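You operate a simulated robot arm through the tools that you are given. There is no shell and no other tool. Be economical: measure what you need, move in short steps, check, and stop when the job is done.

You run a simulated two-armed robot. Do the job below in one go: nothing can be reset, and whatever is moved stays where it is left.

## Task
On the top of the mixing bench, fold the blue cloth in half.

The check looks at the end state, three seconds after you hand in, the way a careful person would. Anything else that was tipped, shoved, dropped, spilled or broken makes it a failure. Flat cloth is picked up by pressing the open fingertips on it (5 to 10 N) and closing them slowly along it; thin cloth reads only 2 to 8 mm in the jaws.

## Robot
Two 7-joint arms with two-finger parallel grippers on one trunk, on a base that drives. Base frame: it is fixed to the floor where the robot stands at the start and does not move with it; the origin is under the middle of the robot, x ahead of it, y to its left, z up. Units: mm, degrees, N and s.
The left shoulder is at the start at [70, 163, 1045], the right one opposite. Places, roughly: top of the mixing bench [500, 100, 800]. Payload 3.43 kg a hand.
The TCP of each hand is the grasp point between the finger pads, 34 mm short of the fingertips. In the tool frame z runs along the fingers and y along their closing line. Largest opening 128 mm; finger width 24, thickness 12; the body of the gripper, 48 by 130 mm, starts 96 mm behind the TCP.
Orientation is that of the tool frame in the base frame, as a unit quaternion [x, y, z, w]. With the fingers straight down and closing along the base's y, the tool's x points along the base's -x, its y along +y and its z along -z.

## Interface
- The arms move only by the tool arm_command. It takes "left_plan", "right_plan" or both (then of equal length, played together; a hand with none holds still); each is text: rows parted by semicolons, each of 7 numbers parted by spaces: the shift along the base's x, y, z in mm, then the turn, a rotation vector about the base's x, y, z in degrees, then the closure, from 0 (fully open) to 1 (shut). In form: dx dy dz rx ry rz gripper; .... A call has 1 to 20 rows; each row shifts and turns the commanded pose from where the row before left it. Rows are played at 5 a second. More than 50 mm and 8.6 degrees between two rows, or a gripper value outside its range, and nothing of the call is played. A pose out of reach is approached as far as the arm can. The call stops where the force on the tool passes 40 N (or 10 N more than at its start, if that is more) or the arm is blocked; 0.2 s more then pass. Each finger travels about 153 mm/s and halts on what it meets, pressing with about 37 N; the grip force reading is that of the motor and also rises with nothing between the fingers. The clock runs only during rows and for 0.2 s after the last one: add rows that do not move to give the fingers time. The reply holds the time, the measured pose of the TCP, the force on the tool along the base axes, the opening and the grip force, in the units named above and with some noise, and new pictures: "pictures" is both (left out), scene, wrist or none (wrist: the cameras of the hands that moved).
- Cameras (640 x 400 px; columns grow to the right, rows downward): "scene" is now at [132, 11.6, 1265.7]; the picture's right is [0.14, -0.99, 0.00], its down [-0.65, -0.09, -0.76] and it looks along [0.75, 0.10, -0.65] (base axes); focal length 259 px, centre (320, 200). "left" rides on the left gripper at [76, 11, -160] in its tool frame; the picture's right is [-0.15, 0.99, 0.00], its down [-0.88, -0.13, -0.46] and it looks along [-0.45, -0.07, 0.89] (tool axes); focal length 234 px, centre (320, 200). "right" rides on the right gripper at [76, -11, -160] in its tool frame; the picture's right is [0.15, 0.99, 0.00], its down [-0.88, 0.13, -0.46] and it looks along [-0.45, 0.07, 0.89] (tool axes); focal length 234 px, centre (320, 200).
- move_column(by): slides the trunk up (or, below 0, down) by that many mm; the arms and the scene camera ride with it, the base frame stays. It gives what a move gives, with no picture.
- drive_base(legs): drives the robot by 1 to 6 legs, each [ahead, left, turn to the left] in mm, mm and degrees, along the robot's own axes; the way and the turn of a leg run together, so that a leg with both is an arc; at most 1500 mm and 180 degrees a leg. The arms and the cameras ride along, it lands a little off, and it stops where it bumps. It gives what a move gives, and a new picture of the scene camera.
- pan_tilt(pan, tilt): turns the head with the scene camera to pan (to the left, within 86 degrees either way) and tilt (down, from -29 to 69), counted from straight ahead of the robot. It gives what a move gives, and a new picture of the scene camera.
- pixel_to_xyz(camera, pixels): there is no depth. For up to 12 entries [column, row, z] of the newest picture of that camera ("zoom" is the newest enlarged one), the place [x, y] in the base frame at which the ray of that pixel passes the height z, good to about 2 mm. No time passes.
- zoom(camera, box): a new picture of the part [left, top, right, bottom] of that camera's present view, enlarged. No time passes.
- hand_in(): hands the job in; it is judged then, once.

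Go step by step. Measure first, check grasps and placings, and put right what went wrong. The budget is 80 turns and 260 pictures, counting those below and the enlarged ones. Unless the task says otherwise, let go and move clear before handing in, and close with one line.

The tools are called after "Request:" as name(argument=value, ...) on one line, values as JSON. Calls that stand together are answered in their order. arm_command: Moves the arms, as the interface text tells. Its arguments: {"type":"object","properties":{"left_plan":{"type":"string"},"right_plan":{"type":"string"},"pictures":{"type":"string","enum":["both","scene","wrist","none"]}},"required":[]} The other tools are called the same way: move_column (by) slides the trunk up or down; drive_base (legs) drives the base; pan_tilt (pan, tilt) turns the head that bears the scene camera; pixel_to_xyz (camera, pixels) gives the place at which the rays of pixels pass given heights; zoom (camera, box) takes an enlarged picture of a part of a camera's view; hand_in () hands the job in.

At the start:

```text
time_s: 0.0
left_tcp_pos: [564.4, 275.2, 1007.0]
left_tcp_rot: [0.0, 1.0, 0.0, 0.0]
left_contact_force: [0.9, -0.4, -0.3]
left_gripper_width: 127.9
left_finger_force: 0.0
right_tcp_pos: [681.9, -314.2, 1030.0]
right_tcp_rot: [0.001, 1.0, 0.001, 0.0]
right_contact_force: [0.3, 0.0, 0.6]
right_gripper_width: 127.7
right_finger_force: 0.0
trunk travel left (down, up): [-525.0, 415.0]
robot x, y, heading: [1.7, 2.2, 0.1]
head pan, tilt: [7.8, 40.8]
```

scene: 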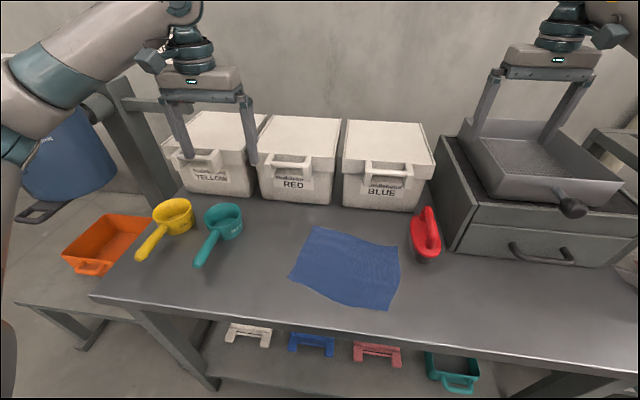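
right: 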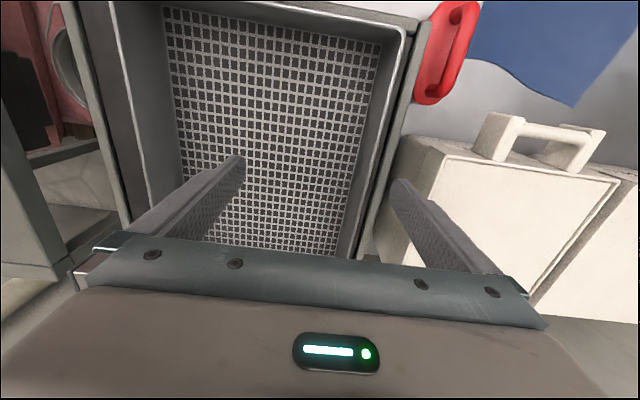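
left: 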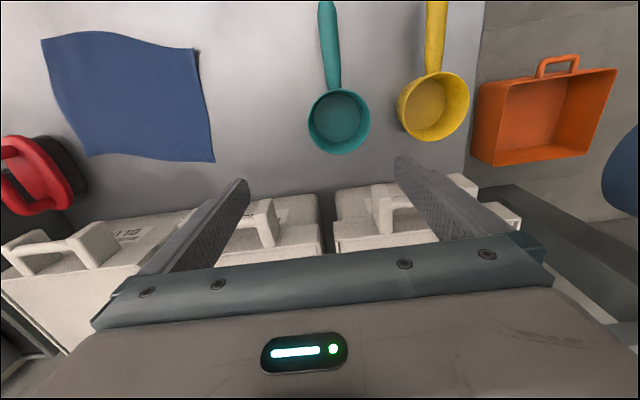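

The blue cloth lies near (347,268) in the scene, with corners at about (318,228), (399,247), (388,310) and (290,275). I'll measure those corners first.

Request:
zoom(camera="scene", box=[250, 200, 450, 325])

Request:
pixel_to_xyz(camera="scene", pixels=[[316, 227, 730], [399, 246, 730], [388, 310, 730], [290, 275, 730], [415, 255, 730], [205, 266, 730], [360, 205, 730], [300, 321, 730]])

Request:
pixel_to_xyz(camera="left", pixels=[[42, 40, 730], [196, 48, 730], [214, 161, 730], [88, 156, 730]])

```text
3.20 times, centred on (350, 262) of scene
```

zoom: 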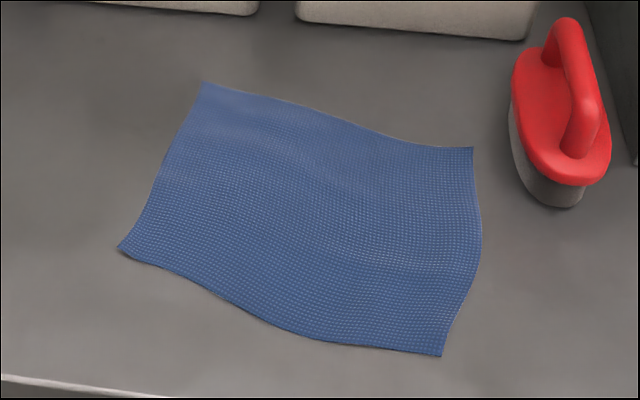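

```text
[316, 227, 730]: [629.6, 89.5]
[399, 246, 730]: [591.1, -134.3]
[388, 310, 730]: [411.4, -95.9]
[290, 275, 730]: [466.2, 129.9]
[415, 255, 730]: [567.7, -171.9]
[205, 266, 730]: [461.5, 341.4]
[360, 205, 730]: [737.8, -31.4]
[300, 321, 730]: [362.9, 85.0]
```

```text
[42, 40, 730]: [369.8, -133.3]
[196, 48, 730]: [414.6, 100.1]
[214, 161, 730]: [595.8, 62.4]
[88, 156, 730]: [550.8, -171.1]
```

The cloth's corners from the two cameras agree at a surface height of about 778: A(585,85), B(547,-121), C(385,-87), D(430,120). I'll fold the near edge onto the far edge. First I'll raise the right hand clear of the sieve, then back the base a little for comfortable reach.

Request:
arm_command(right_plan="0 0 40 0 0 0 0.3; 0 0 40 0 0 0 0.6; 0 0 0 0 0 0 0.65", left_plan="0 0 40 0 0 0 0.3; 0 0 20 0 0 0 0.6; 0 0 0 0 0 0 0.65", pictures="none")

Request:
drive_base(legs=[[-110, 0, 0]])

```text
time_s: 0.8
left_tcp_pos: [563.8, 274.5, 1066.4]
left_tcp_rot: [-0.001, 1.0, 0.0, -0.001]
left_contact_force: [0.6, -0.7, 0.7]
left_gripper_width: 44.6
left_finger_force: 0.1
right_tcp_pos: [683.1, -314.5, 1110.8]
right_tcp_rot: [0.0, 1.0, 0.0, -0.001]
right_contact_force: [0.5, -0.6, 0.2]
right_gripper_width: 44.9
right_finger_force: 0.0
trunk travel left (down, up): [-525.0, 415.0]
robot x, y, heading: [3.0, 2.3, 0.1]
head pan, tilt: [7.8, 40.8]
```

```text
time_s: 2.0
left_tcp_pos: [453.5, 275.7, 1065.8]
left_tcp_rot: [0.001, 1.0, 0.0, 0.0]
left_contact_force: [0.1, 0.2, 0.3]
left_gripper_width: 44.9
left_finger_force: 0.2
right_tcp_pos: [572.2, -314.7, 1110.8]
right_tcp_rot: [0.0, 1.0, 0.0, 0.0]
right_contact_force: [0.5, -0.3, 0.3]
right_gripper_width: 44.9
right_finger_force: 0.0
trunk travel left (down, up): [-525.0, 415.0]
robot x, y, heading: [-110.8, 0.1, -0.0]
head pan, tilt: [7.8, 40.8]
```

scene: 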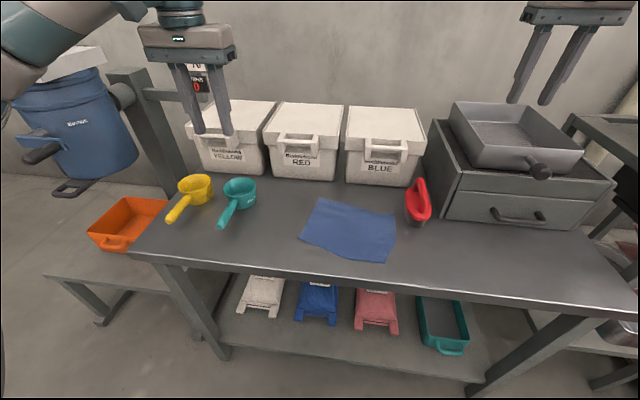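

The base is back at x=-111 and nothing bumped. I'll measure the cloth again from here and move both hands to hover over the near corners, yawed -12°.

Request:
arm_command(left_plan="0 -36 0 0 0 -6 0.65; 0 -36 0 0 0 -6 0.65; -4 -36 0 0 0 0 0.65; -5 -36 0 0 0 0 0.65; -5 -36 0 0 0 0 0.65; 0 0 -35 0 0 0 0.65; 0 0 -35 0 0 0 0.65; 0 0 -35 0 0 0 0.65; 0 0 -35 0 0 0 0.65", right_plan="-35 20 0 0 0 -6 0.65; -35 30 0 0 0 -6 0.65; -35 36 -10 0 0 0 0.65; -32 36 -10 0 0 0 0.65; -32 36 -10 0 0 0 0.65; 0 36 -35 0 0 0 0.65; 0 36 -40 0 0 0 0.65; 0 17 -40 0 0 0 0.65; 0 0 -40 0 0 0 0.65")

Request:
zoom(camera="scene", box=[250, 170, 450, 295])

```text
refused: row 3 steps farther than a row can; nothing moved
```

```text
3.20 times, centred on (350, 232) of scene
```

zoom: 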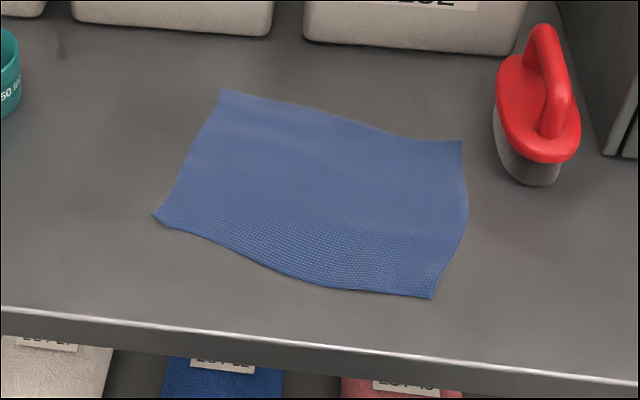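

The plan was refused because right rows 3 and 6 onward exceeded 50 mm. I'll resend with smaller steps and measure the corners in the zoom at (222,91), (461,141), (432,298) and (153,216).

Request:
pixel_to_xyz(camera="zoom", pixels=[[222, 91, 778], [461, 141, 778], [432, 298, 778], [153, 216, 778], [497, 130, 778], [505, 165, 778], [310, 282, 778], [335, 110, 778]])

Request:
arm_command(left_plan="0 -30 0 0 0 -6 0.65; 0 -30 0 0 0 -6 0.65; -4 -30 0 0 0 0 0.65; -5 -30 0 0 0 0 0.65; -5 -30 0 0 0 0 0.65; 0 -30 -20 0 0 0 0.65; 0 0 -25 0 0 0 0.65; 0 0 -30 0 0 0 0.65; 0 0 -30 0 0 0 0.65; 0 0 -30 0 0 0 0.65", right_plan="-35 20 0 0 0 -6 0.65; -35 30 0 0 0 -6 0.65; -35 30 0 0 0 0 0.65; -32 30 -10 0 0 0 0.65; -32 30 -15 0 0 0 0.65; 0 36 -30 0 0 0 0.65; 0 36 -30 0 0 0 0.65; 0 25 -40 0 0 0 0.65; 0 10 -45 0 0 0 0.65; 0 0 -41 0 0 0 0.65")

```text
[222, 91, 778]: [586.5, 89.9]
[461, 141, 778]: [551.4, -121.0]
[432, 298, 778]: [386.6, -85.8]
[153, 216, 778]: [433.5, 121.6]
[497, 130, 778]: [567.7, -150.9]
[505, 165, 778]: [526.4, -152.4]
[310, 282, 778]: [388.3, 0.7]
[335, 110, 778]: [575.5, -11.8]
```

```text
time_s: 4.2
left_tcp_pos: [438.8, 96.5, 931.0]
left_tcp_rot: [0.105, 0.994, 0.0, -0.001]
left_contact_force: [-0.3, -0.3, -0.5]
left_gripper_width: 44.8
left_finger_force: 0.1
right_tcp_pos: [403.2, -68.1, 899.3]
right_tcp_rot: [0.104, 0.995, 0.0, 0.0]
right_contact_force: [-0.8, -0.6, 0.1]
right_gripper_width: 44.7
right_finger_force: 0.1
trunk travel left (down, up): [-525.0, 415.0]
robot x, y, heading: [-109.8, 2.2, 0.1]
head pan, tilt: [7.8, 40.8]
```

scene: 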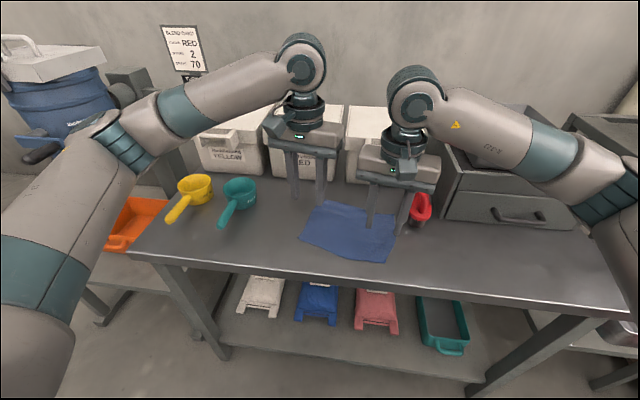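
right: 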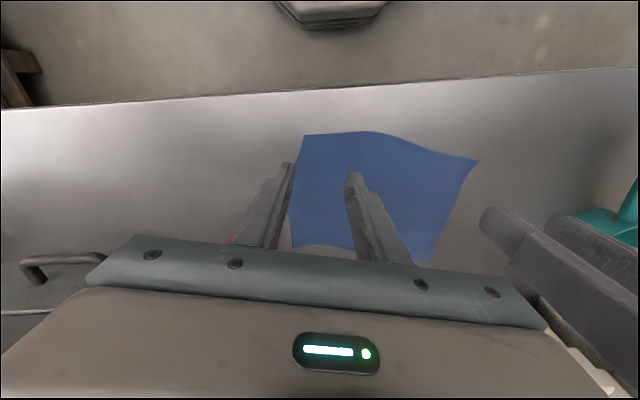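
left: 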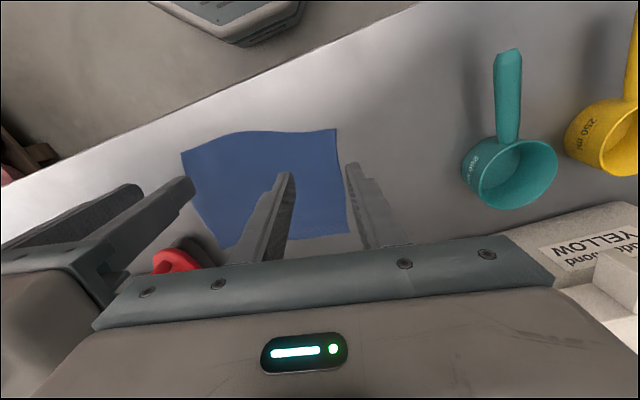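

The hands hover at (439,96,931) and (403,-68,899), and both near corners sit between the fingers. I'll shift a bit inward, narrow to about 28 mm, and descend to around 8 mm above the surface.

Request:
arm_command(left_plan="4 -6 -30 0 0 0 0.78; 0 0 -30 0 0 0 0.78; 0 0 -25 0 0 0 0.78; 0 0 -22 0 0 0 0.78; 0 0 0 0 0 0 0.78", right_plan="5 6 -20 0 0 0 0.78; 0 0 -20 0 0 0 0.78; 0 0 -20 0 0 0 0.78; 0 0 -15 0 0 0 0.78; 0 0 0 0 0 0 0.78")

```text
time_s: 5.4
left_tcp_pos: [441.9, 89.3, 826.1]
left_tcp_rot: [0.104, 0.995, -0.001, 0.001]
left_contact_force: [-0.5, -0.9, 1.6]
left_gripper_width: 28.4
left_finger_force: 0.0
right_tcp_pos: [406.6, -60.0, 826.0]
right_tcp_rot: [0.104, 0.995, -0.001, 0.0]
right_contact_force: [0.8, -1.1, 0.1]
right_gripper_width: 28.1
right_finger_force: 0.0
trunk travel left (down, up): [-525.0, 415.0]
robot x, y, heading: [-108.9, 5.4, 0.1]
head pan, tilt: [7.8, 40.8]
```

scene: 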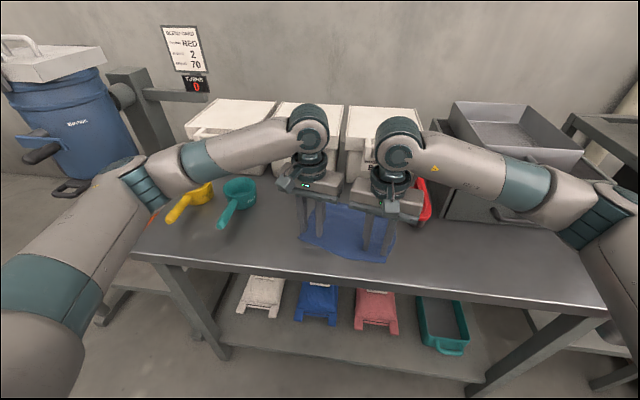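
right: 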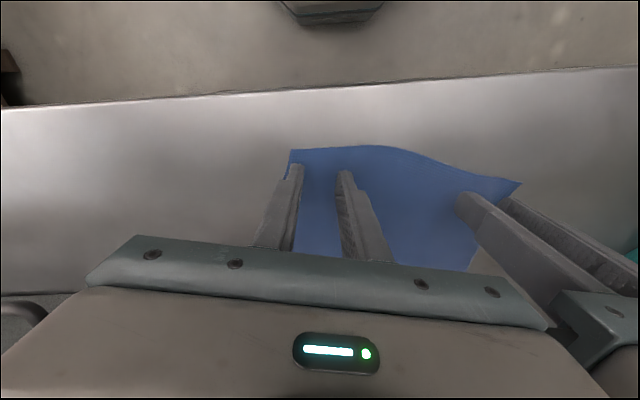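
left: 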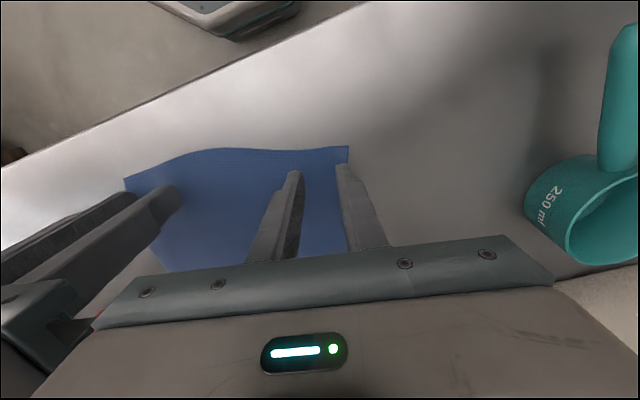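

The left outer finger (about (345,165) in the left view) is close to the cloth's side edge. I'll zoom both wrist views to check.

Request:
zoom(camera="left", box=[240, 120, 400, 220])

Request:
zoom(camera="right", box=[240, 120, 400, 220])

```text
4.00 times, centred on (320, 170) of left
```

zoom: 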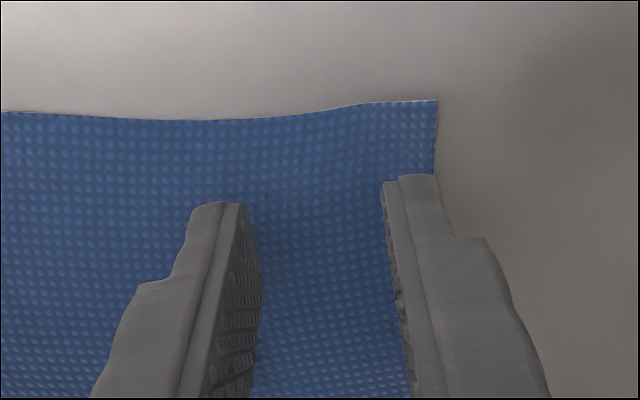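

```text
4.00 times, centred on (320, 170) of right
```

zoom: 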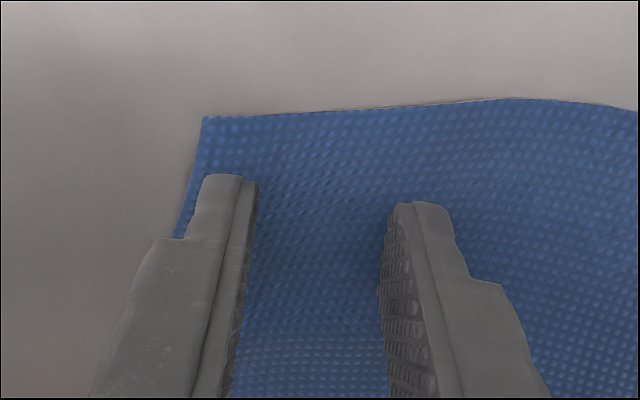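

Both fingers of each hand sit over cloth, about 15 mm in from the near edge. I'll shift the left hand slightly inward and step both down until they touch.

Request:
arm_command(left_plan="-1 -3 -4 0 0 0 0.8; 0 0 -4 0 0 0 0.8; 0 0 -3 0 0 0 0.8; 0 0 0 0 0 0 0.8", right_plan="0 0 -4 0 0 0 0.8; 0 0 -4 0 0 0 0.8; 0 0 -3 0 0 0 0.8; 0 0 0 0 0 0 0.8", pictures="none")

```text
time_s: 6.4
left_tcp_pos: [442.5, 85.5, 815.5]
left_tcp_rot: [0.104, 0.995, 0.001, 0.002]
left_contact_force: [1.8, 1.7, 14.3]
left_gripper_width: 25.6
left_finger_force: 0.3
right_tcp_pos: [406.7, -62.0, 815.4]
right_tcp_rot: [0.104, 0.995, 0.001, 0.002]
right_contact_force: [0.2, 0.7, 6.3]
right_gripper_width: 25.4
right_finger_force: 0.0
trunk travel left (down, up): [-525.0, 415.0]
robot x, y, heading: [-111.1, 0.1, -0.2]
head pan, tilt: [7.8, 40.8]
```

Both hands touch, the left at 14 N and the right at 6 N. I'll ease the left up 0.7 mm and close both slowly.

Request:
arm_command(left_plan="0 0 -0.0 0 0 0 0.8; 0 0 0.7 0 0 0 0.82; 0 0 0 0 0 0 0.84; 0 0 0 0 0 0 0.86; 0 0 0 0 0 0 0.88; 0 0 0 0 0 0 0.9; 0 0 0 0 0 0 0.92; 0 0 0 0 0 0 0.94; 0 0 0 0 0 0 0.96; 0 0 0 0 0 0 0.98; 0 0 0 0 0 0 1; 0 0 0 0 0 0 1; 0 0 0 0 0 0 1", right_plan="0 0 0 0 0 0 0.8; 0 0 -0.3 0 0 0 0.82; 0 0 0 0 0 0 0.84; 0 0 0 0 0 0 0.86; 0 0 0 0 0 0 0.88; 0 0 0 0 0 0 0.9; 0 0 0 0 0 0 0.92; 0 0 0 0 0 0 0.94; 0 0 0 0 0 0 0.96; 0 0 0 0 0 0 0.98; 0 0 0 0 0 0 1; 0 0 0 0 0 0 1; 0 0 0 0 0 0 1", pictures="wrist")

```text
time_s: 9.2
left_tcp_pos: [441.8, 85.3, 816.4]
left_tcp_rot: [0.104, 0.995, 0.0, 0.001]
left_contact_force: [-1.5, -5.5, 1.6]
left_gripper_width: 1.7
left_finger_force: 36.5
right_tcp_pos: [405.7, -59.2, 814.7]
right_tcp_rot: [0.104, 0.995, 0.001, 0.002]
right_contact_force: [1.3, 3.0, 32.8]
right_gripper_width: 1.7
right_finger_force: 36.0
trunk travel left (down, up): [-525.0, 415.0]
robot x, y, heading: [-112.5, 2.7, -0.1]
head pan, tilt: [7.8, 40.8]
```

right: 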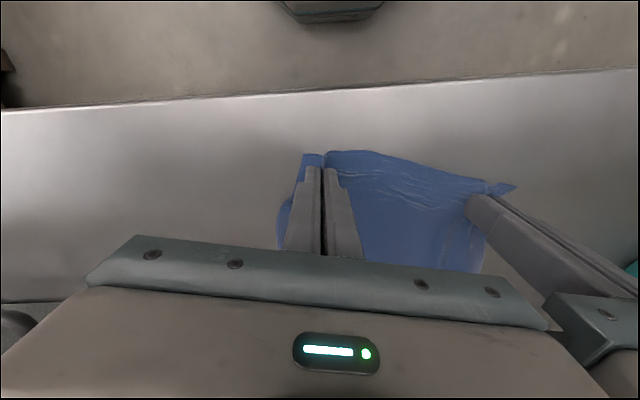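
left: 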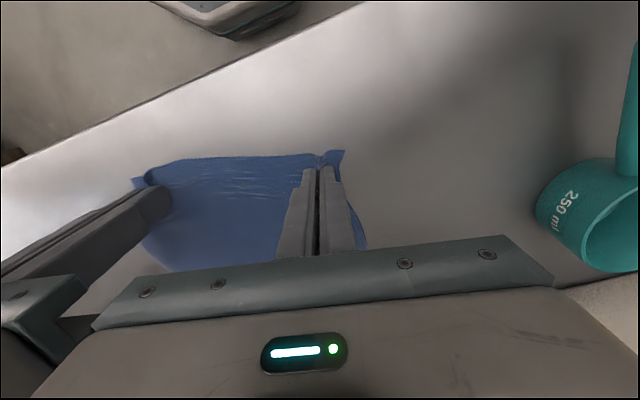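

Both jaws closed to about 1.7 mm and the cloth gathers at the fingers in both wrist views. I'll lift 25 mm to verify the grips, since the right is pressing at 33 N.

Request:
arm_command(left_plan="0 0 1 0 0 0 1; 0 0 4 0 0 0 1; 0 0 10 0 0 0 1; 0 0 10 0 0 0 1; 0 0 0 0 0 0 1", right_plan="0 0 1 0 0 0 1; 0 0 4 0 0 0 1; 0 0 10 0 0 0 1; 0 0 10 0 0 0 1; 0 0 0 0 0 0 1")

Request:
zoom(camera="scene", box=[250, 170, 450, 295])

```text
time_s: 10.4
left_tcp_pos: [443.6, 85.9, 839.7]
left_tcp_rot: [0.105, 0.995, 0.0, 0.0]
left_contact_force: [-1.2, -5.8, -0.9]
left_gripper_width: 2.1
left_finger_force: 36.5
right_tcp_pos: [408.9, -60.5, 839.4]
right_tcp_rot: [0.105, 0.994, 0.0, -0.001]
right_contact_force: [1.5, 6.6, -0.2]
right_gripper_width: 1.6
right_finger_force: 36.5
trunk travel left (down, up): [-525.0, 415.0]
robot x, y, heading: [-104.7, 0.6, 0.0]
head pan, tilt: [7.8, 40.8]
```

scene: 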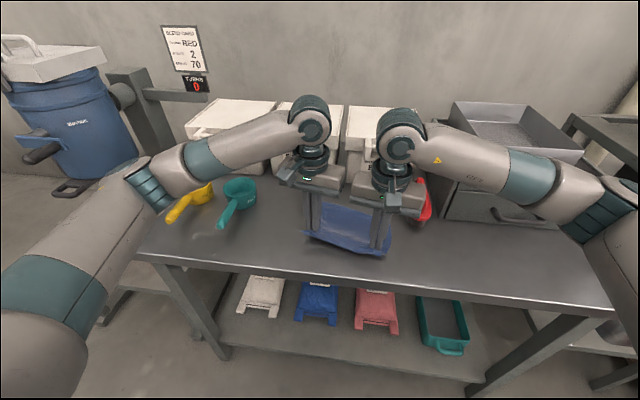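
right: 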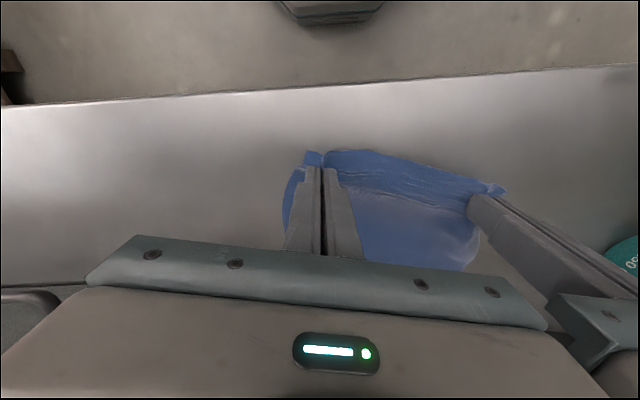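
left: 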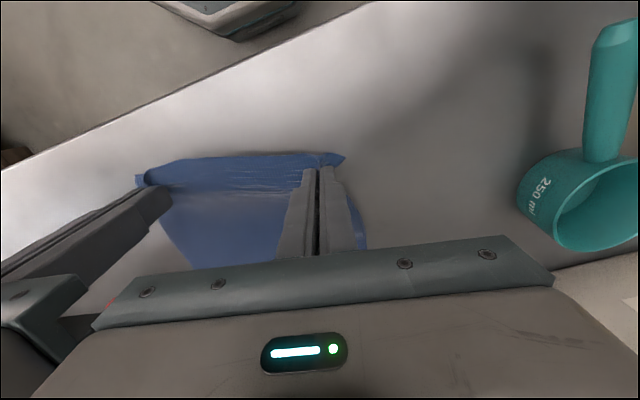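

```text
3.20 times, centred on (350, 232) of scene
```

zoom: 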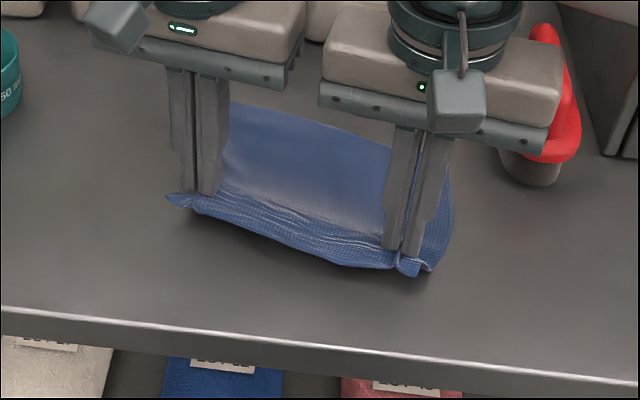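

Both near corners are held: in the zoom the edge lifts at (190,200) and (410,265). The bins limit how far I can tilt the hands at the end of the fold. So I'll drag the cloth about 35 mm toward me and set it down, then regrasp with tilted fingers so the edge can flip over properly.

Request:
arm_command(left_plan="-1 -3 -8 0 0 0 1; -7 2 -8 0 0 0 1; -9 2 0 0 0 0 1; -9 2 0 0 0 0 1; -9 2 0 0 0 0 1; 0 0 -4 0 0 0 1; 0 0 -2.5 0 0 0 1; 0 0 0 0 0 0 0.97; 0 0 0 0 0 0 0.94; 0 0 0 0 0 0 0.91; 0 0 0 0 0 0 0.88; 0 0 0 0 0 0 0.85; 0 0 0 0 0 0 0.82; 0 0 0 0 0 0 0.8", right_plan="1 3 -8 0 0 0 1; -7 2 -8 0 0 0 1; -9 2 0 0 0 0 1; -9 2 0 0 0 0 1; -9 2 0 0 0 0 1; 0 0 -4 0 0 0 1; 0 0 -2.5 0 0 0 1; 0 0 0 0 0 0 0.97; 0 0 0 0 0 0 0.94; 0 0 0 0 0 0 0.91; 0 0 0 0 0 0 0.88; 0 0 0 0 0 0 0.85; 0 0 0 0 0 0 0.82; 0 0 0 0 0 0 0.8")

```text
time_s: 13.4
left_tcp_pos: [408.6, 91.6, 817.8]
left_tcp_rot: [0.104, 0.995, 0.0, -0.001]
left_contact_force: [0.5, -1.4, -0.3]
left_gripper_width: 25.5
left_finger_force: 0.1
right_tcp_pos: [375.2, -49.6, 816.2]
right_tcp_rot: [0.105, 0.995, 0.001, 0.0]
right_contact_force: [-0.1, 0.4, -0.1]
right_gripper_width: 25.5
right_finger_force: 0.1
trunk travel left (down, up): [-525.0, 415.0]
robot x, y, heading: [-110.1, -0.7, 0.1]
head pan, tilt: [7.8, 40.8]
```

scene: 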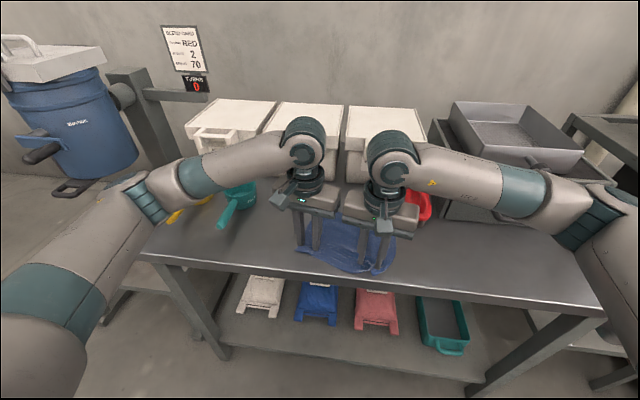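
right: 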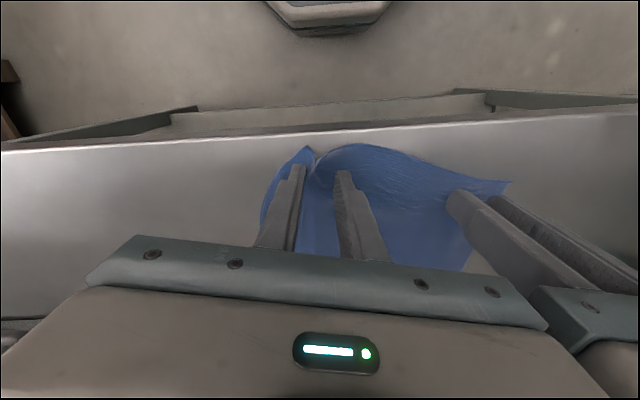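
left: 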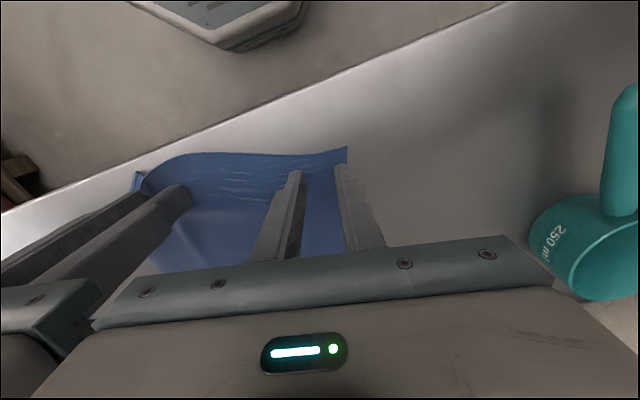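

The cloth was dragged nearer and released. I'll raise both hands and tilt them by -40° about the cloth's edge line, then look at how it lies.

Request:
arm_command(left_plan="0 0 30 0 0 0 0.8; 0 0 40 0 0 0 0.8; 0 20 40 0 0 0 0.8; 0 30 0 1.66 -7.82 0 0.8; 0 30 0 1.66 -7.82 0 0.8; 0 0 0 1.66 -7.82 0 0.8; 0 0 0 1.66 -7.82 0 0.8; 0 0 0 1.66 -7.82 0 0.8; 0 0 0 0 0 0 0.8", right_plan="0 0 30 0 0 0 0.8; 0 0 40 0 0 0 0.8; 0 -20 40 0 0 0 0.8; 0 -30 0 1.66 -7.82 0 0.8; 0 -30 0 1.66 -7.82 0 0.8; 0 0 0 1.66 -7.82 0 0.8; 0 0 0 1.66 -7.82 0 0.8; 0 0 0 1.66 -7.82 0 0.8; 0 0 0 0 0 0 0.8")

Request:
zoom(camera="scene", box=[250, 180, 450, 305])

```text
time_s: 15.4
left_tcp_pos: [407.5, 170.1, 926.3]
left_tcp_rot: [0.098, 0.935, 0.105, 0.325]
left_contact_force: [-0.2, 0.3, 0.9]
left_gripper_width: 25.7
left_finger_force: 0.1
right_tcp_pos: [400.0, -122.6, 931.1]
right_tcp_rot: [0.098, 0.935, 0.105, 0.325]
right_contact_force: [-0.7, 0.4, 0.4]
right_gripper_width: 25.4
right_finger_force: 0.0
right hand out of reach, approached as far as the arm can: row 8
trunk travel left (down, up): [-525.0, 415.0]
robot x, y, heading: [-111.8, 2.8, 0.1]
head pan, tilt: [7.8, 40.8]
```

scene: 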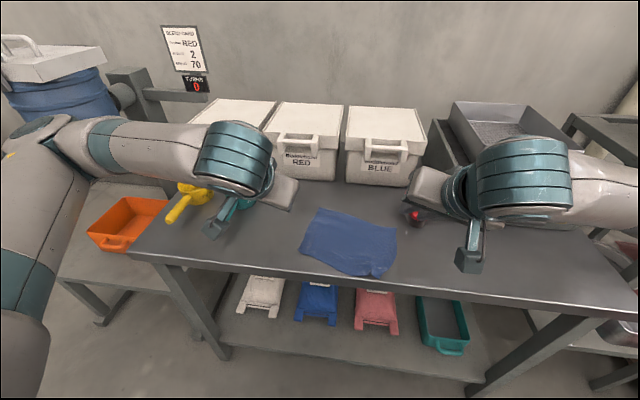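
right: 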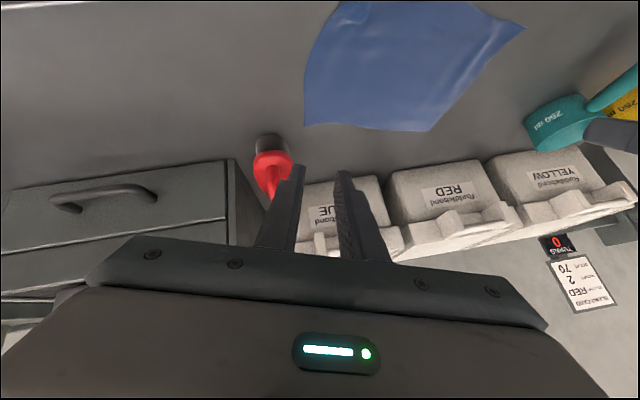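
left: 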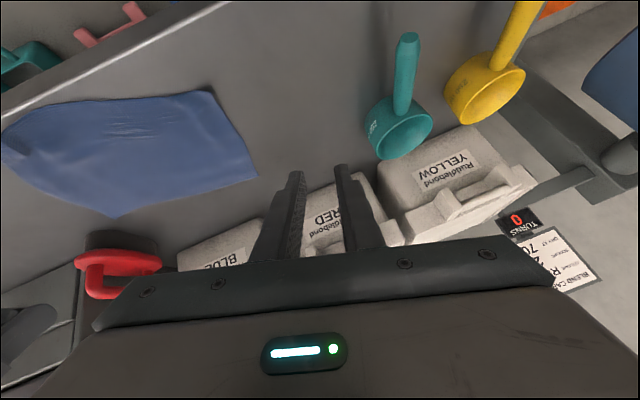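

```text
3.20 times, centred on (350, 242) of scene
```

zoom: 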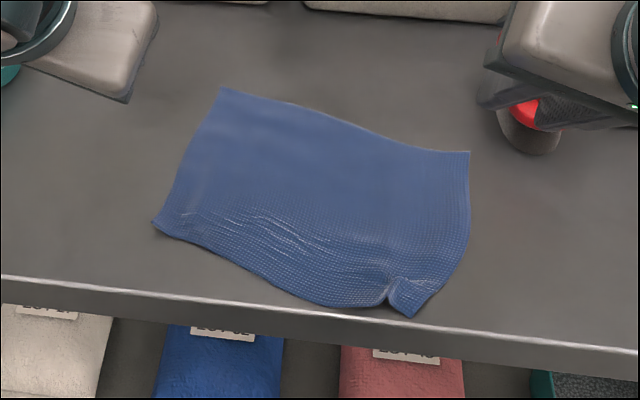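

The cloth lies flat with a small pucker near its near-right corner, at zoom (390,290). The right arm is cramped at this tilt, so I'll back the base another 150 mm after measuring.

Request:
pixel_to_xyz(camera="zoom", pixels=[[221, 88, 779], [470, 151, 779], [412, 317, 779], [153, 222, 779], [388, 303, 779], [310, 302, 779], [300, 287, 779], [320, 325, 779]])

Request:
drive_base(legs=[[-150, 0, 0]])

```text
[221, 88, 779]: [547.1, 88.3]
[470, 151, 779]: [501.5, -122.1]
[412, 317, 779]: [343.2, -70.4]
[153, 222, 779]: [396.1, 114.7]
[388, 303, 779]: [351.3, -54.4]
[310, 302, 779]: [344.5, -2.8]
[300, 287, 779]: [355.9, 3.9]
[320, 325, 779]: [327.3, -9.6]
```

```text
time_s: 16.8
left_tcp_pos: [260.7, 170.4, 927.6]
left_tcp_rot: [0.098, 0.934, 0.105, 0.326]
left_contact_force: [-0.6, -0.2, 0.3]
left_gripper_width: 25.6
left_finger_force: 0.2
right_tcp_pos: [254.2, -123.0, 932.9]
right_tcp_rot: [0.099, 0.935, 0.105, 0.325]
right_contact_force: [-0.7, -0.1, 0.1]
right_gripper_width: 25.7
right_finger_force: 0.0
trunk travel left (down, up): [-525.0, 415.0]
robot x, y, heading: [-258.9, 0.2, -0.2]
head pan, tilt: [7.8, 40.8]
```

scene: 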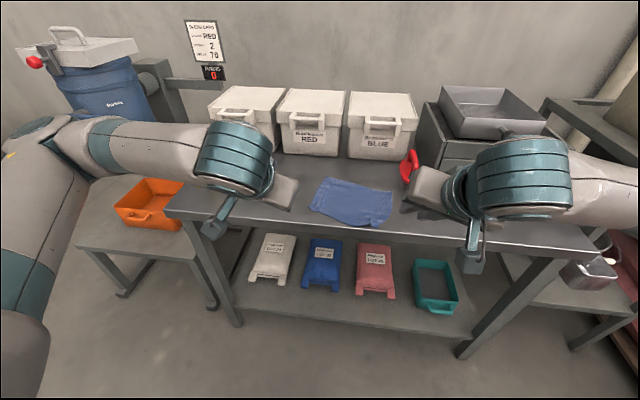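

The cloth now has corners A(547,88), B(501,-122), C(343,-70), D(396,115). I'll bring both tilted hands above the near corners at z≈850.

Request:
arm_command(left_plan="30 -10 0 0 0 0 0.84; 30 -20 0 0 0 0 0.84; 30 -20 0 0 0 0 0.84; 30 -20 -15 0 0 0 0.84; 10 -6 -30 0 0 0 0.84; 0 0 -32 0 0 0 0.84; 0 0 0 0 0 0 0.84", right_plan="20 10 0 0 0 0 0.84; 20 20 0 0 0 0 0.84; 20 20 0 0 0 0 0.84; 20 20 -15 0 0 0 0.84; 13 5 -30 0 0 0 0.84; 0 0 -37 0 0 0 0.84; 0 0 0 0 0 0 0.84")

Request:
zoom(camera="scene", box=[270, 150, 430, 250])

```text
time_s: 18.4
left_tcp_pos: [390.9, 94.3, 851.1]
left_tcp_rot: [0.099, 0.935, 0.105, 0.325]
left_contact_force: [-0.5, -0.4, 0.4]
left_gripper_width: 20.4
left_finger_force: 0.2
right_tcp_pos: [348.5, -49.8, 848.1]
right_tcp_rot: [0.099, 0.934, 0.106, 0.325]
right_contact_force: [0.0, 0.9, 0.2]
right_gripper_width: 20.6
right_finger_force: 0.1
trunk travel left (down, up): [-525.0, 415.0]
robot x, y, heading: [-252.8, -1.5, -0.2]
head pan, tilt: [7.8, 40.8]
```

scene: 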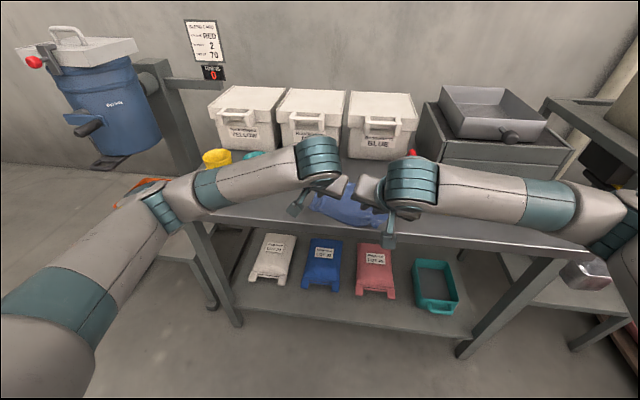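
right: 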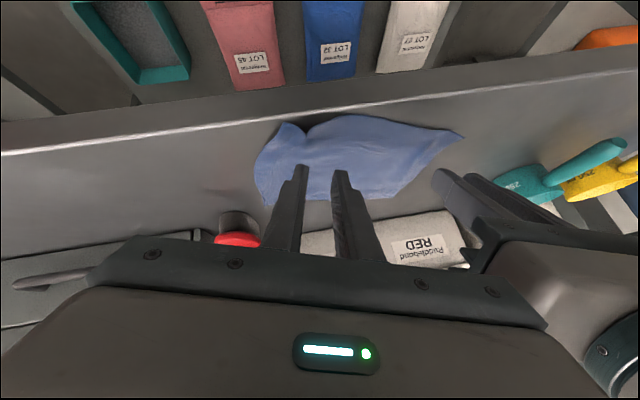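
left: 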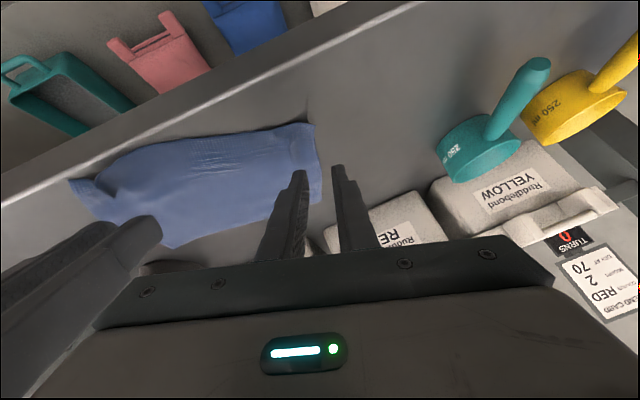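

```text
4.00 times, centred on (350, 200) of scene
```

zoom: 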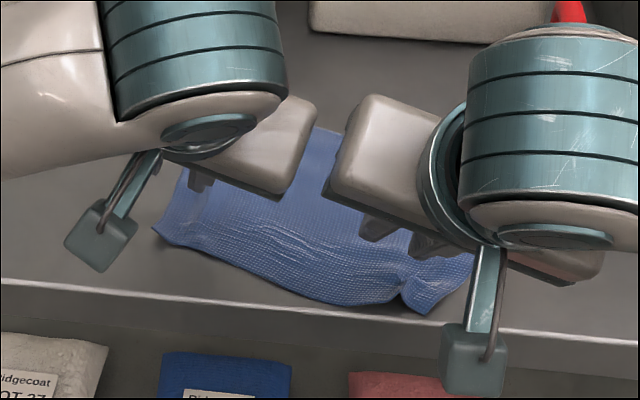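

The hands are above the corners. I'll check the corner positions in the wrist views: left corner about (314,123), right corner about (284,124).

Request:
zoom(camera="left", box=[240, 100, 400, 200])

Request:
zoom(camera="right", box=[240, 100, 400, 200])

Request:
pixel_to_xyz(camera="left", pixels=[[314, 123, 782], [321, 200, 782], [250, 134, 782]])

Request:
pixel_to_xyz(camera="right", pixels=[[284, 124, 782], [308, 133, 782], [256, 170, 782], [330, 118, 782]])

```text
4.00 times, centred on (320, 150) of left
```

zoom: 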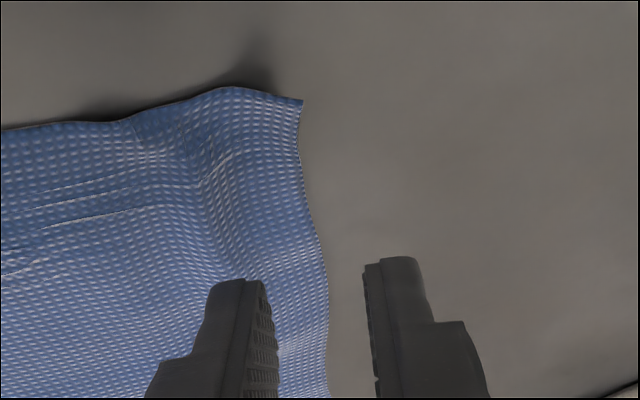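

```text
4.00 times, centred on (320, 150) of right
```

zoom: 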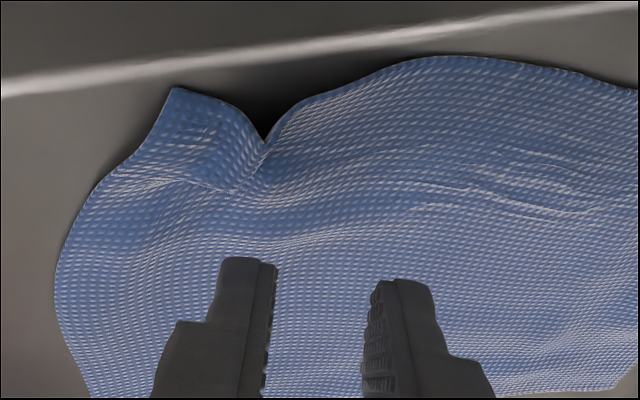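

```text
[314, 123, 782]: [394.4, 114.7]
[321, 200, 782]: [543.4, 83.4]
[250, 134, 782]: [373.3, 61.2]
```

```text
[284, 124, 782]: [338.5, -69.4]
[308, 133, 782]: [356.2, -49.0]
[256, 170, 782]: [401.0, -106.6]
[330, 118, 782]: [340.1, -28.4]
```

The measurements agree with the scene camera, and the right pinch will land on the existing pucker. I'll descend to just above contact, then step down gently.

Request:
arm_command(left_plan="2 -1 -15 0 0 0 0.84; 0 0 -14 0 0 0 0.84; 0 0 -3 0 0 0 0.84; 0 0 -2 0 0 0 0.84; 0 0 0 0 0 0 0.84", right_plan="5 0 -15 0 0 0 0.84; 0 0 -12 0 0 0 0.84; 0 0 -3 0 0 0 0.84; 0 0 -1.5 0 0 0 0.84; 0 0 0 0 0 0 0.84", pictures="none")

```text
time_s: 19.6
left_tcp_pos: [393.1, 93.1, 818.4]
left_tcp_rot: [0.098, 0.934, 0.106, 0.327]
left_contact_force: [1.2, -0.1, 15.9]
left_gripper_width: 18.4
left_finger_force: 0.0
right_tcp_pos: [352.8, -48.2, 821.1]
right_tcp_rot: [0.1, 0.935, 0.105, 0.325]
right_contact_force: [-0.1, 0.5, 0.0]
right_gripper_width: 20.5
right_finger_force: 0.1
trunk travel left (down, up): [-525.0, 415.0]
robot x, y, heading: [-256.4, -1.4, 0.1]
head pan, tilt: [7.8, 40.8]
```

The left is in contact at 16 N and the right has not touched yet. I'll ease the left off slightly and lower the right a little.

Request:
arm_command(left_plan="0 0 0.6 0 0 0 0.84; 0 0 0 0 0 0 0.84; 0 0 0 0 0 0 0.84", right_plan="0 0 -2 0 0 0 0.84; 0 0 -1 0 0 0 0.84; 0 0 0 0 0 0 0.84", pictures="none")

```text
time_s: 20.4
left_tcp_pos: [392.3, 92.9, 819.7]
left_tcp_rot: [0.1, 0.934, 0.105, 0.326]
left_contact_force: [2.4, -0.2, 14.8]
left_gripper_width: 18.7
left_finger_force: 0.0
right_tcp_pos: [352.1, -47.9, 818.7]
right_tcp_rot: [0.099, 0.934, 0.105, 0.326]
right_contact_force: [0.7, -0.6, 11.4]
right_gripper_width: 19.4
right_finger_force: 0.1
trunk travel left (down, up): [-525.0, 415.0]
robot x, y, heading: [-257.5, -0.8, 0.1]
head pan, tilt: [7.8, 40.8]
```

Both are pressing (15 N and 11 N). I'll ease both slightly and close slowly.

Request:
arm_command(left_plan="0 0 0.5 0 0 0 0.85; 0 0 0 0 0 0 0.87; 0 0 0 0 0 0 0.89; 0 0 0 0 0 0 0.91; 0 0 0 0 0 0 0.93; 0 0 0 0 0 0 0.95; 0 0 0 0 0 0 0.97; 0 0 0 0 0 0 0.99; 0 0 0 0 0 0 1; 0 0 0 0 0 0 1; 0 0 0 0 0 0 1", right_plan="0 0 0.3 0 0 0 0.85; 0 0 0 0 0 0 0.87; 0 0 0 0 0 0 0.89; 0 0 0 0 0 0 0.91; 0 0 0 0 0 0 0.93; 0 0 0 0 0 0 0.95; 0 0 0 0 0 0 0.97; 0 0 0 0 0 0 0.99; 0 0 0 0 0 0 1; 0 0 0 0 0 0 1; 0 0 0 0 0 0 1", pictures="wrist")

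Request:
zoom(camera="left", box=[240, 100, 400, 200])

Request:
zoom(camera="right", box=[240, 100, 400, 200])

```text
time_s: 22.8
left_tcp_pos: [394.3, 94.4, 816.7]
left_tcp_rot: [0.1, 0.935, 0.104, 0.325]
left_contact_force: [0.6, -0.8, -1.0]
left_gripper_width: 0.2
left_finger_force: 32.9
right_tcp_pos: [353.1, -47.2, 817.0]
right_tcp_rot: [0.099, 0.935, 0.106, 0.324]
right_contact_force: [-0.6, 0.5, 1.0]
right_gripper_width: 0.0
right_finger_force: 33.0
trunk travel left (down, up): [-525.0, 415.0]
robot x, y, heading: [-254.8, 3.1, -0.0]
head pan, tilt: [7.8, 40.8]
```

right: 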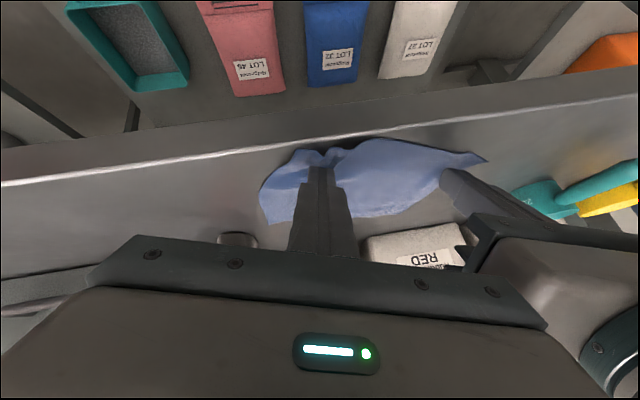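
left: 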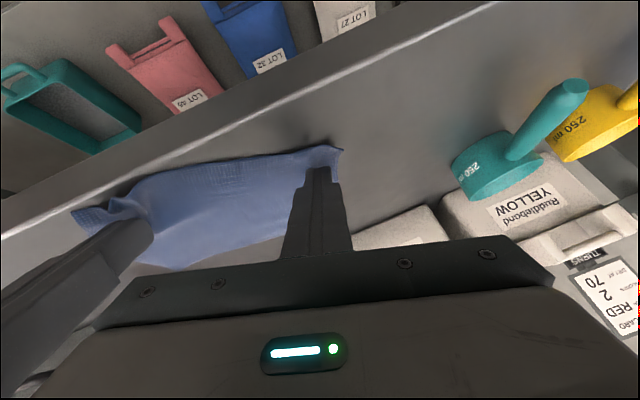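

```text
4.00 times, centred on (320, 150) of left
```

zoom: 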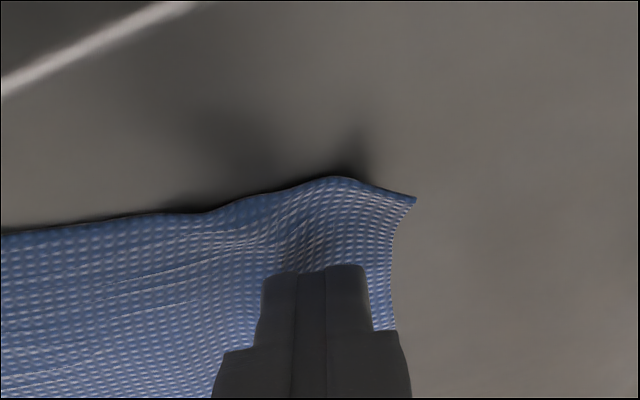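

```text
4.00 times, centred on (320, 150) of right
```

zoom: 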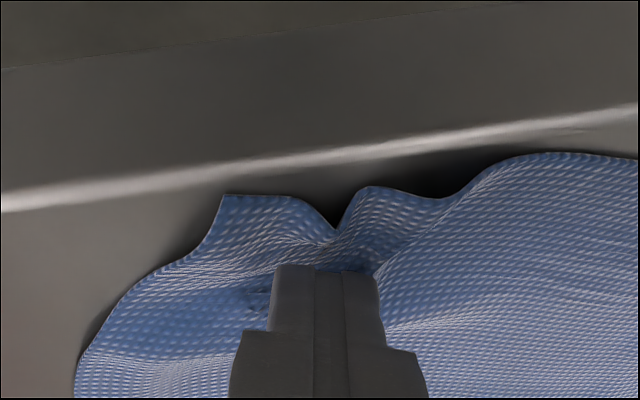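

The jaws read 0.2 and 0.0 mm, so the cloth slipped out at this steep tilt. I'll open, rise, reduce the tilt to 20°, and look again.

Request:
arm_command(left_plan="0 0 5 0 0 0 1; 0 0 15 0 0 0 0.9; 4 -1 10 -1.66 7.82 0 0.8; 4 -1 0 -1.66 7.82 0 0.8; 4 -1 0 -0.83 3.91 0 0.8; 0 0 0 0 0 0 0.8", right_plan="0 0 5 0 0 0 1; 0 0 15 0 0 0 0.9; 4 -1 10 -1.66 7.82 0 0.8; 4 -1 0 -1.66 7.82 0 0.8; 4 -1 0 -0.83 3.91 0 0.8; 0 0 0 0 0 0 0.8", pictures="wrist")

Request:
zoom(camera="left", box=[240, 100, 400, 200])

Request:
zoom(camera="right", box=[240, 100, 400, 200])

```text
time_s: 24.1
left_tcp_pos: [405.0, 90.7, 847.7]
left_tcp_rot: [0.104, 0.98, 0.053, 0.164]
left_contact_force: [-0.3, -0.6, 0.3]
left_gripper_width: 25.7
left_finger_force: 0.0
right_tcp_pos: [364.0, -51.2, 845.8]
right_tcp_rot: [0.104, 0.98, 0.053, 0.164]
right_contact_force: [-0.4, 0.4, 0.1]
right_gripper_width: 25.4
right_finger_force: 0.0
trunk travel left (down, up): [-525.0, 415.0]
robot x, y, heading: [-253.2, 0.1, -0.1]
head pan, tilt: [7.8, 40.8]
```

right: 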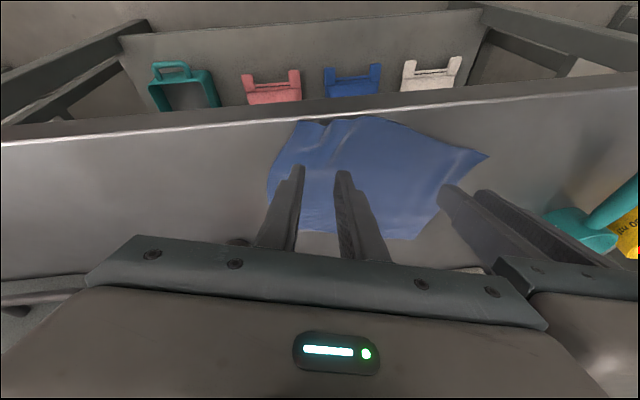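
left: 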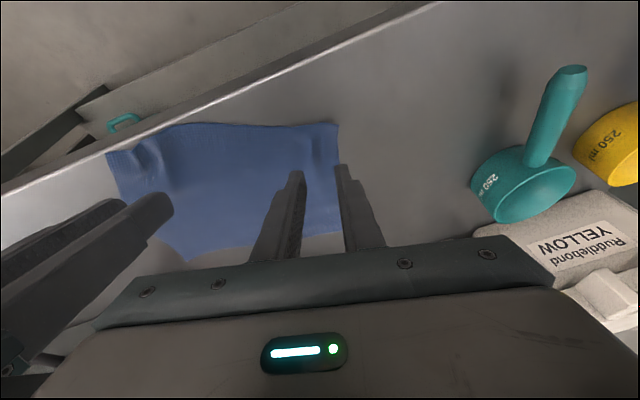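

```text
4.00 times, centred on (320, 150) of left
```

zoom: 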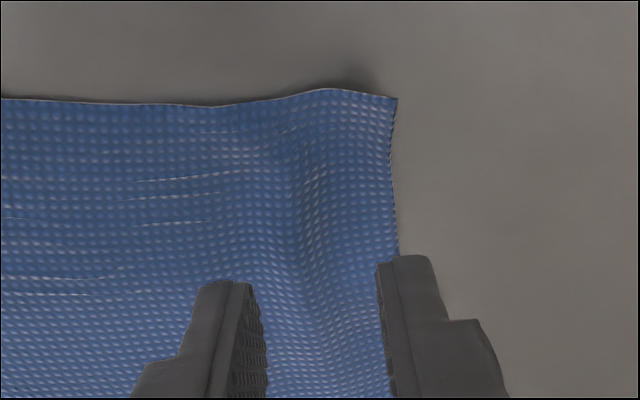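

```text
4.00 times, centred on (320, 150) of right
```

zoom: 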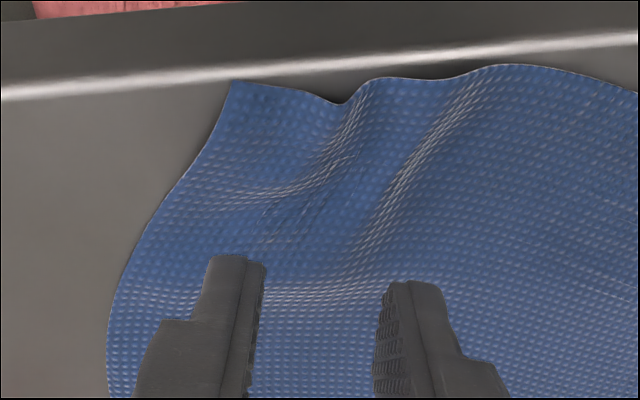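

Request:
pixel_to_xyz(camera="left", pixels=[[339, 124.3, 781]])

Request:
pixel_to_xyz(camera="right", pixels=[[298.7, 120, 781], [326, 126, 785], [362, 116, 783], [271, 162, 781], [489, 155, 781]])

```text
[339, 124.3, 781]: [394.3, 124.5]
```

```text
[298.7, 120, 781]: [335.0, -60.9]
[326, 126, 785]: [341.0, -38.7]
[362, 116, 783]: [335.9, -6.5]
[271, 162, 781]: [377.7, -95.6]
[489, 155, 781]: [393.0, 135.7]
```

Corners are now D(394,124) and C(335,-61). I'll re-centre the pinch points about 16 mm inside the edge and descend at the 20° tilt.

Request:
arm_command(left_plan="-2 6 -10 0 0 0 0.8; 0 0 -15 0 0 0 0.8; 0 0 -4 0 0 0 0.8; 0 0 -2 0 0 0 0.8; 0 0 0 0 0 0 0.8; 0 0 0 0 0 0 0.8", right_plan="-7 11 -10 0 0 0 0.8; 0 0 -13 0 0 0 0.8; 0 0 -4 0 0 0 0.8; 0 0 -2 0 0 0 0.8; 0 0 0 0 0 0 0.8; 0 0 0 0 0 0 0.8", pictures="none")

```text
time_s: 25.6
left_tcp_pos: [402.3, 96.8, 819.3]
left_tcp_rot: [0.103, 0.979, 0.053, 0.168]
left_contact_force: [3.0, -0.1, 21.3]
left_gripper_width: 23.9
left_finger_force: 0.0
right_tcp_pos: [357.2, -41.0, 819.5]
right_tcp_rot: [0.103, 0.979, 0.054, 0.166]
right_contact_force: [1.7, 0.0, 9.3]
right_gripper_width: 24.7
right_finger_force: 0.0
trunk travel left (down, up): [-525.0, 415.0]
robot x, y, heading: [-252.9, 1.6, -0.1]
head pan, tilt: [7.8, 40.8]
```

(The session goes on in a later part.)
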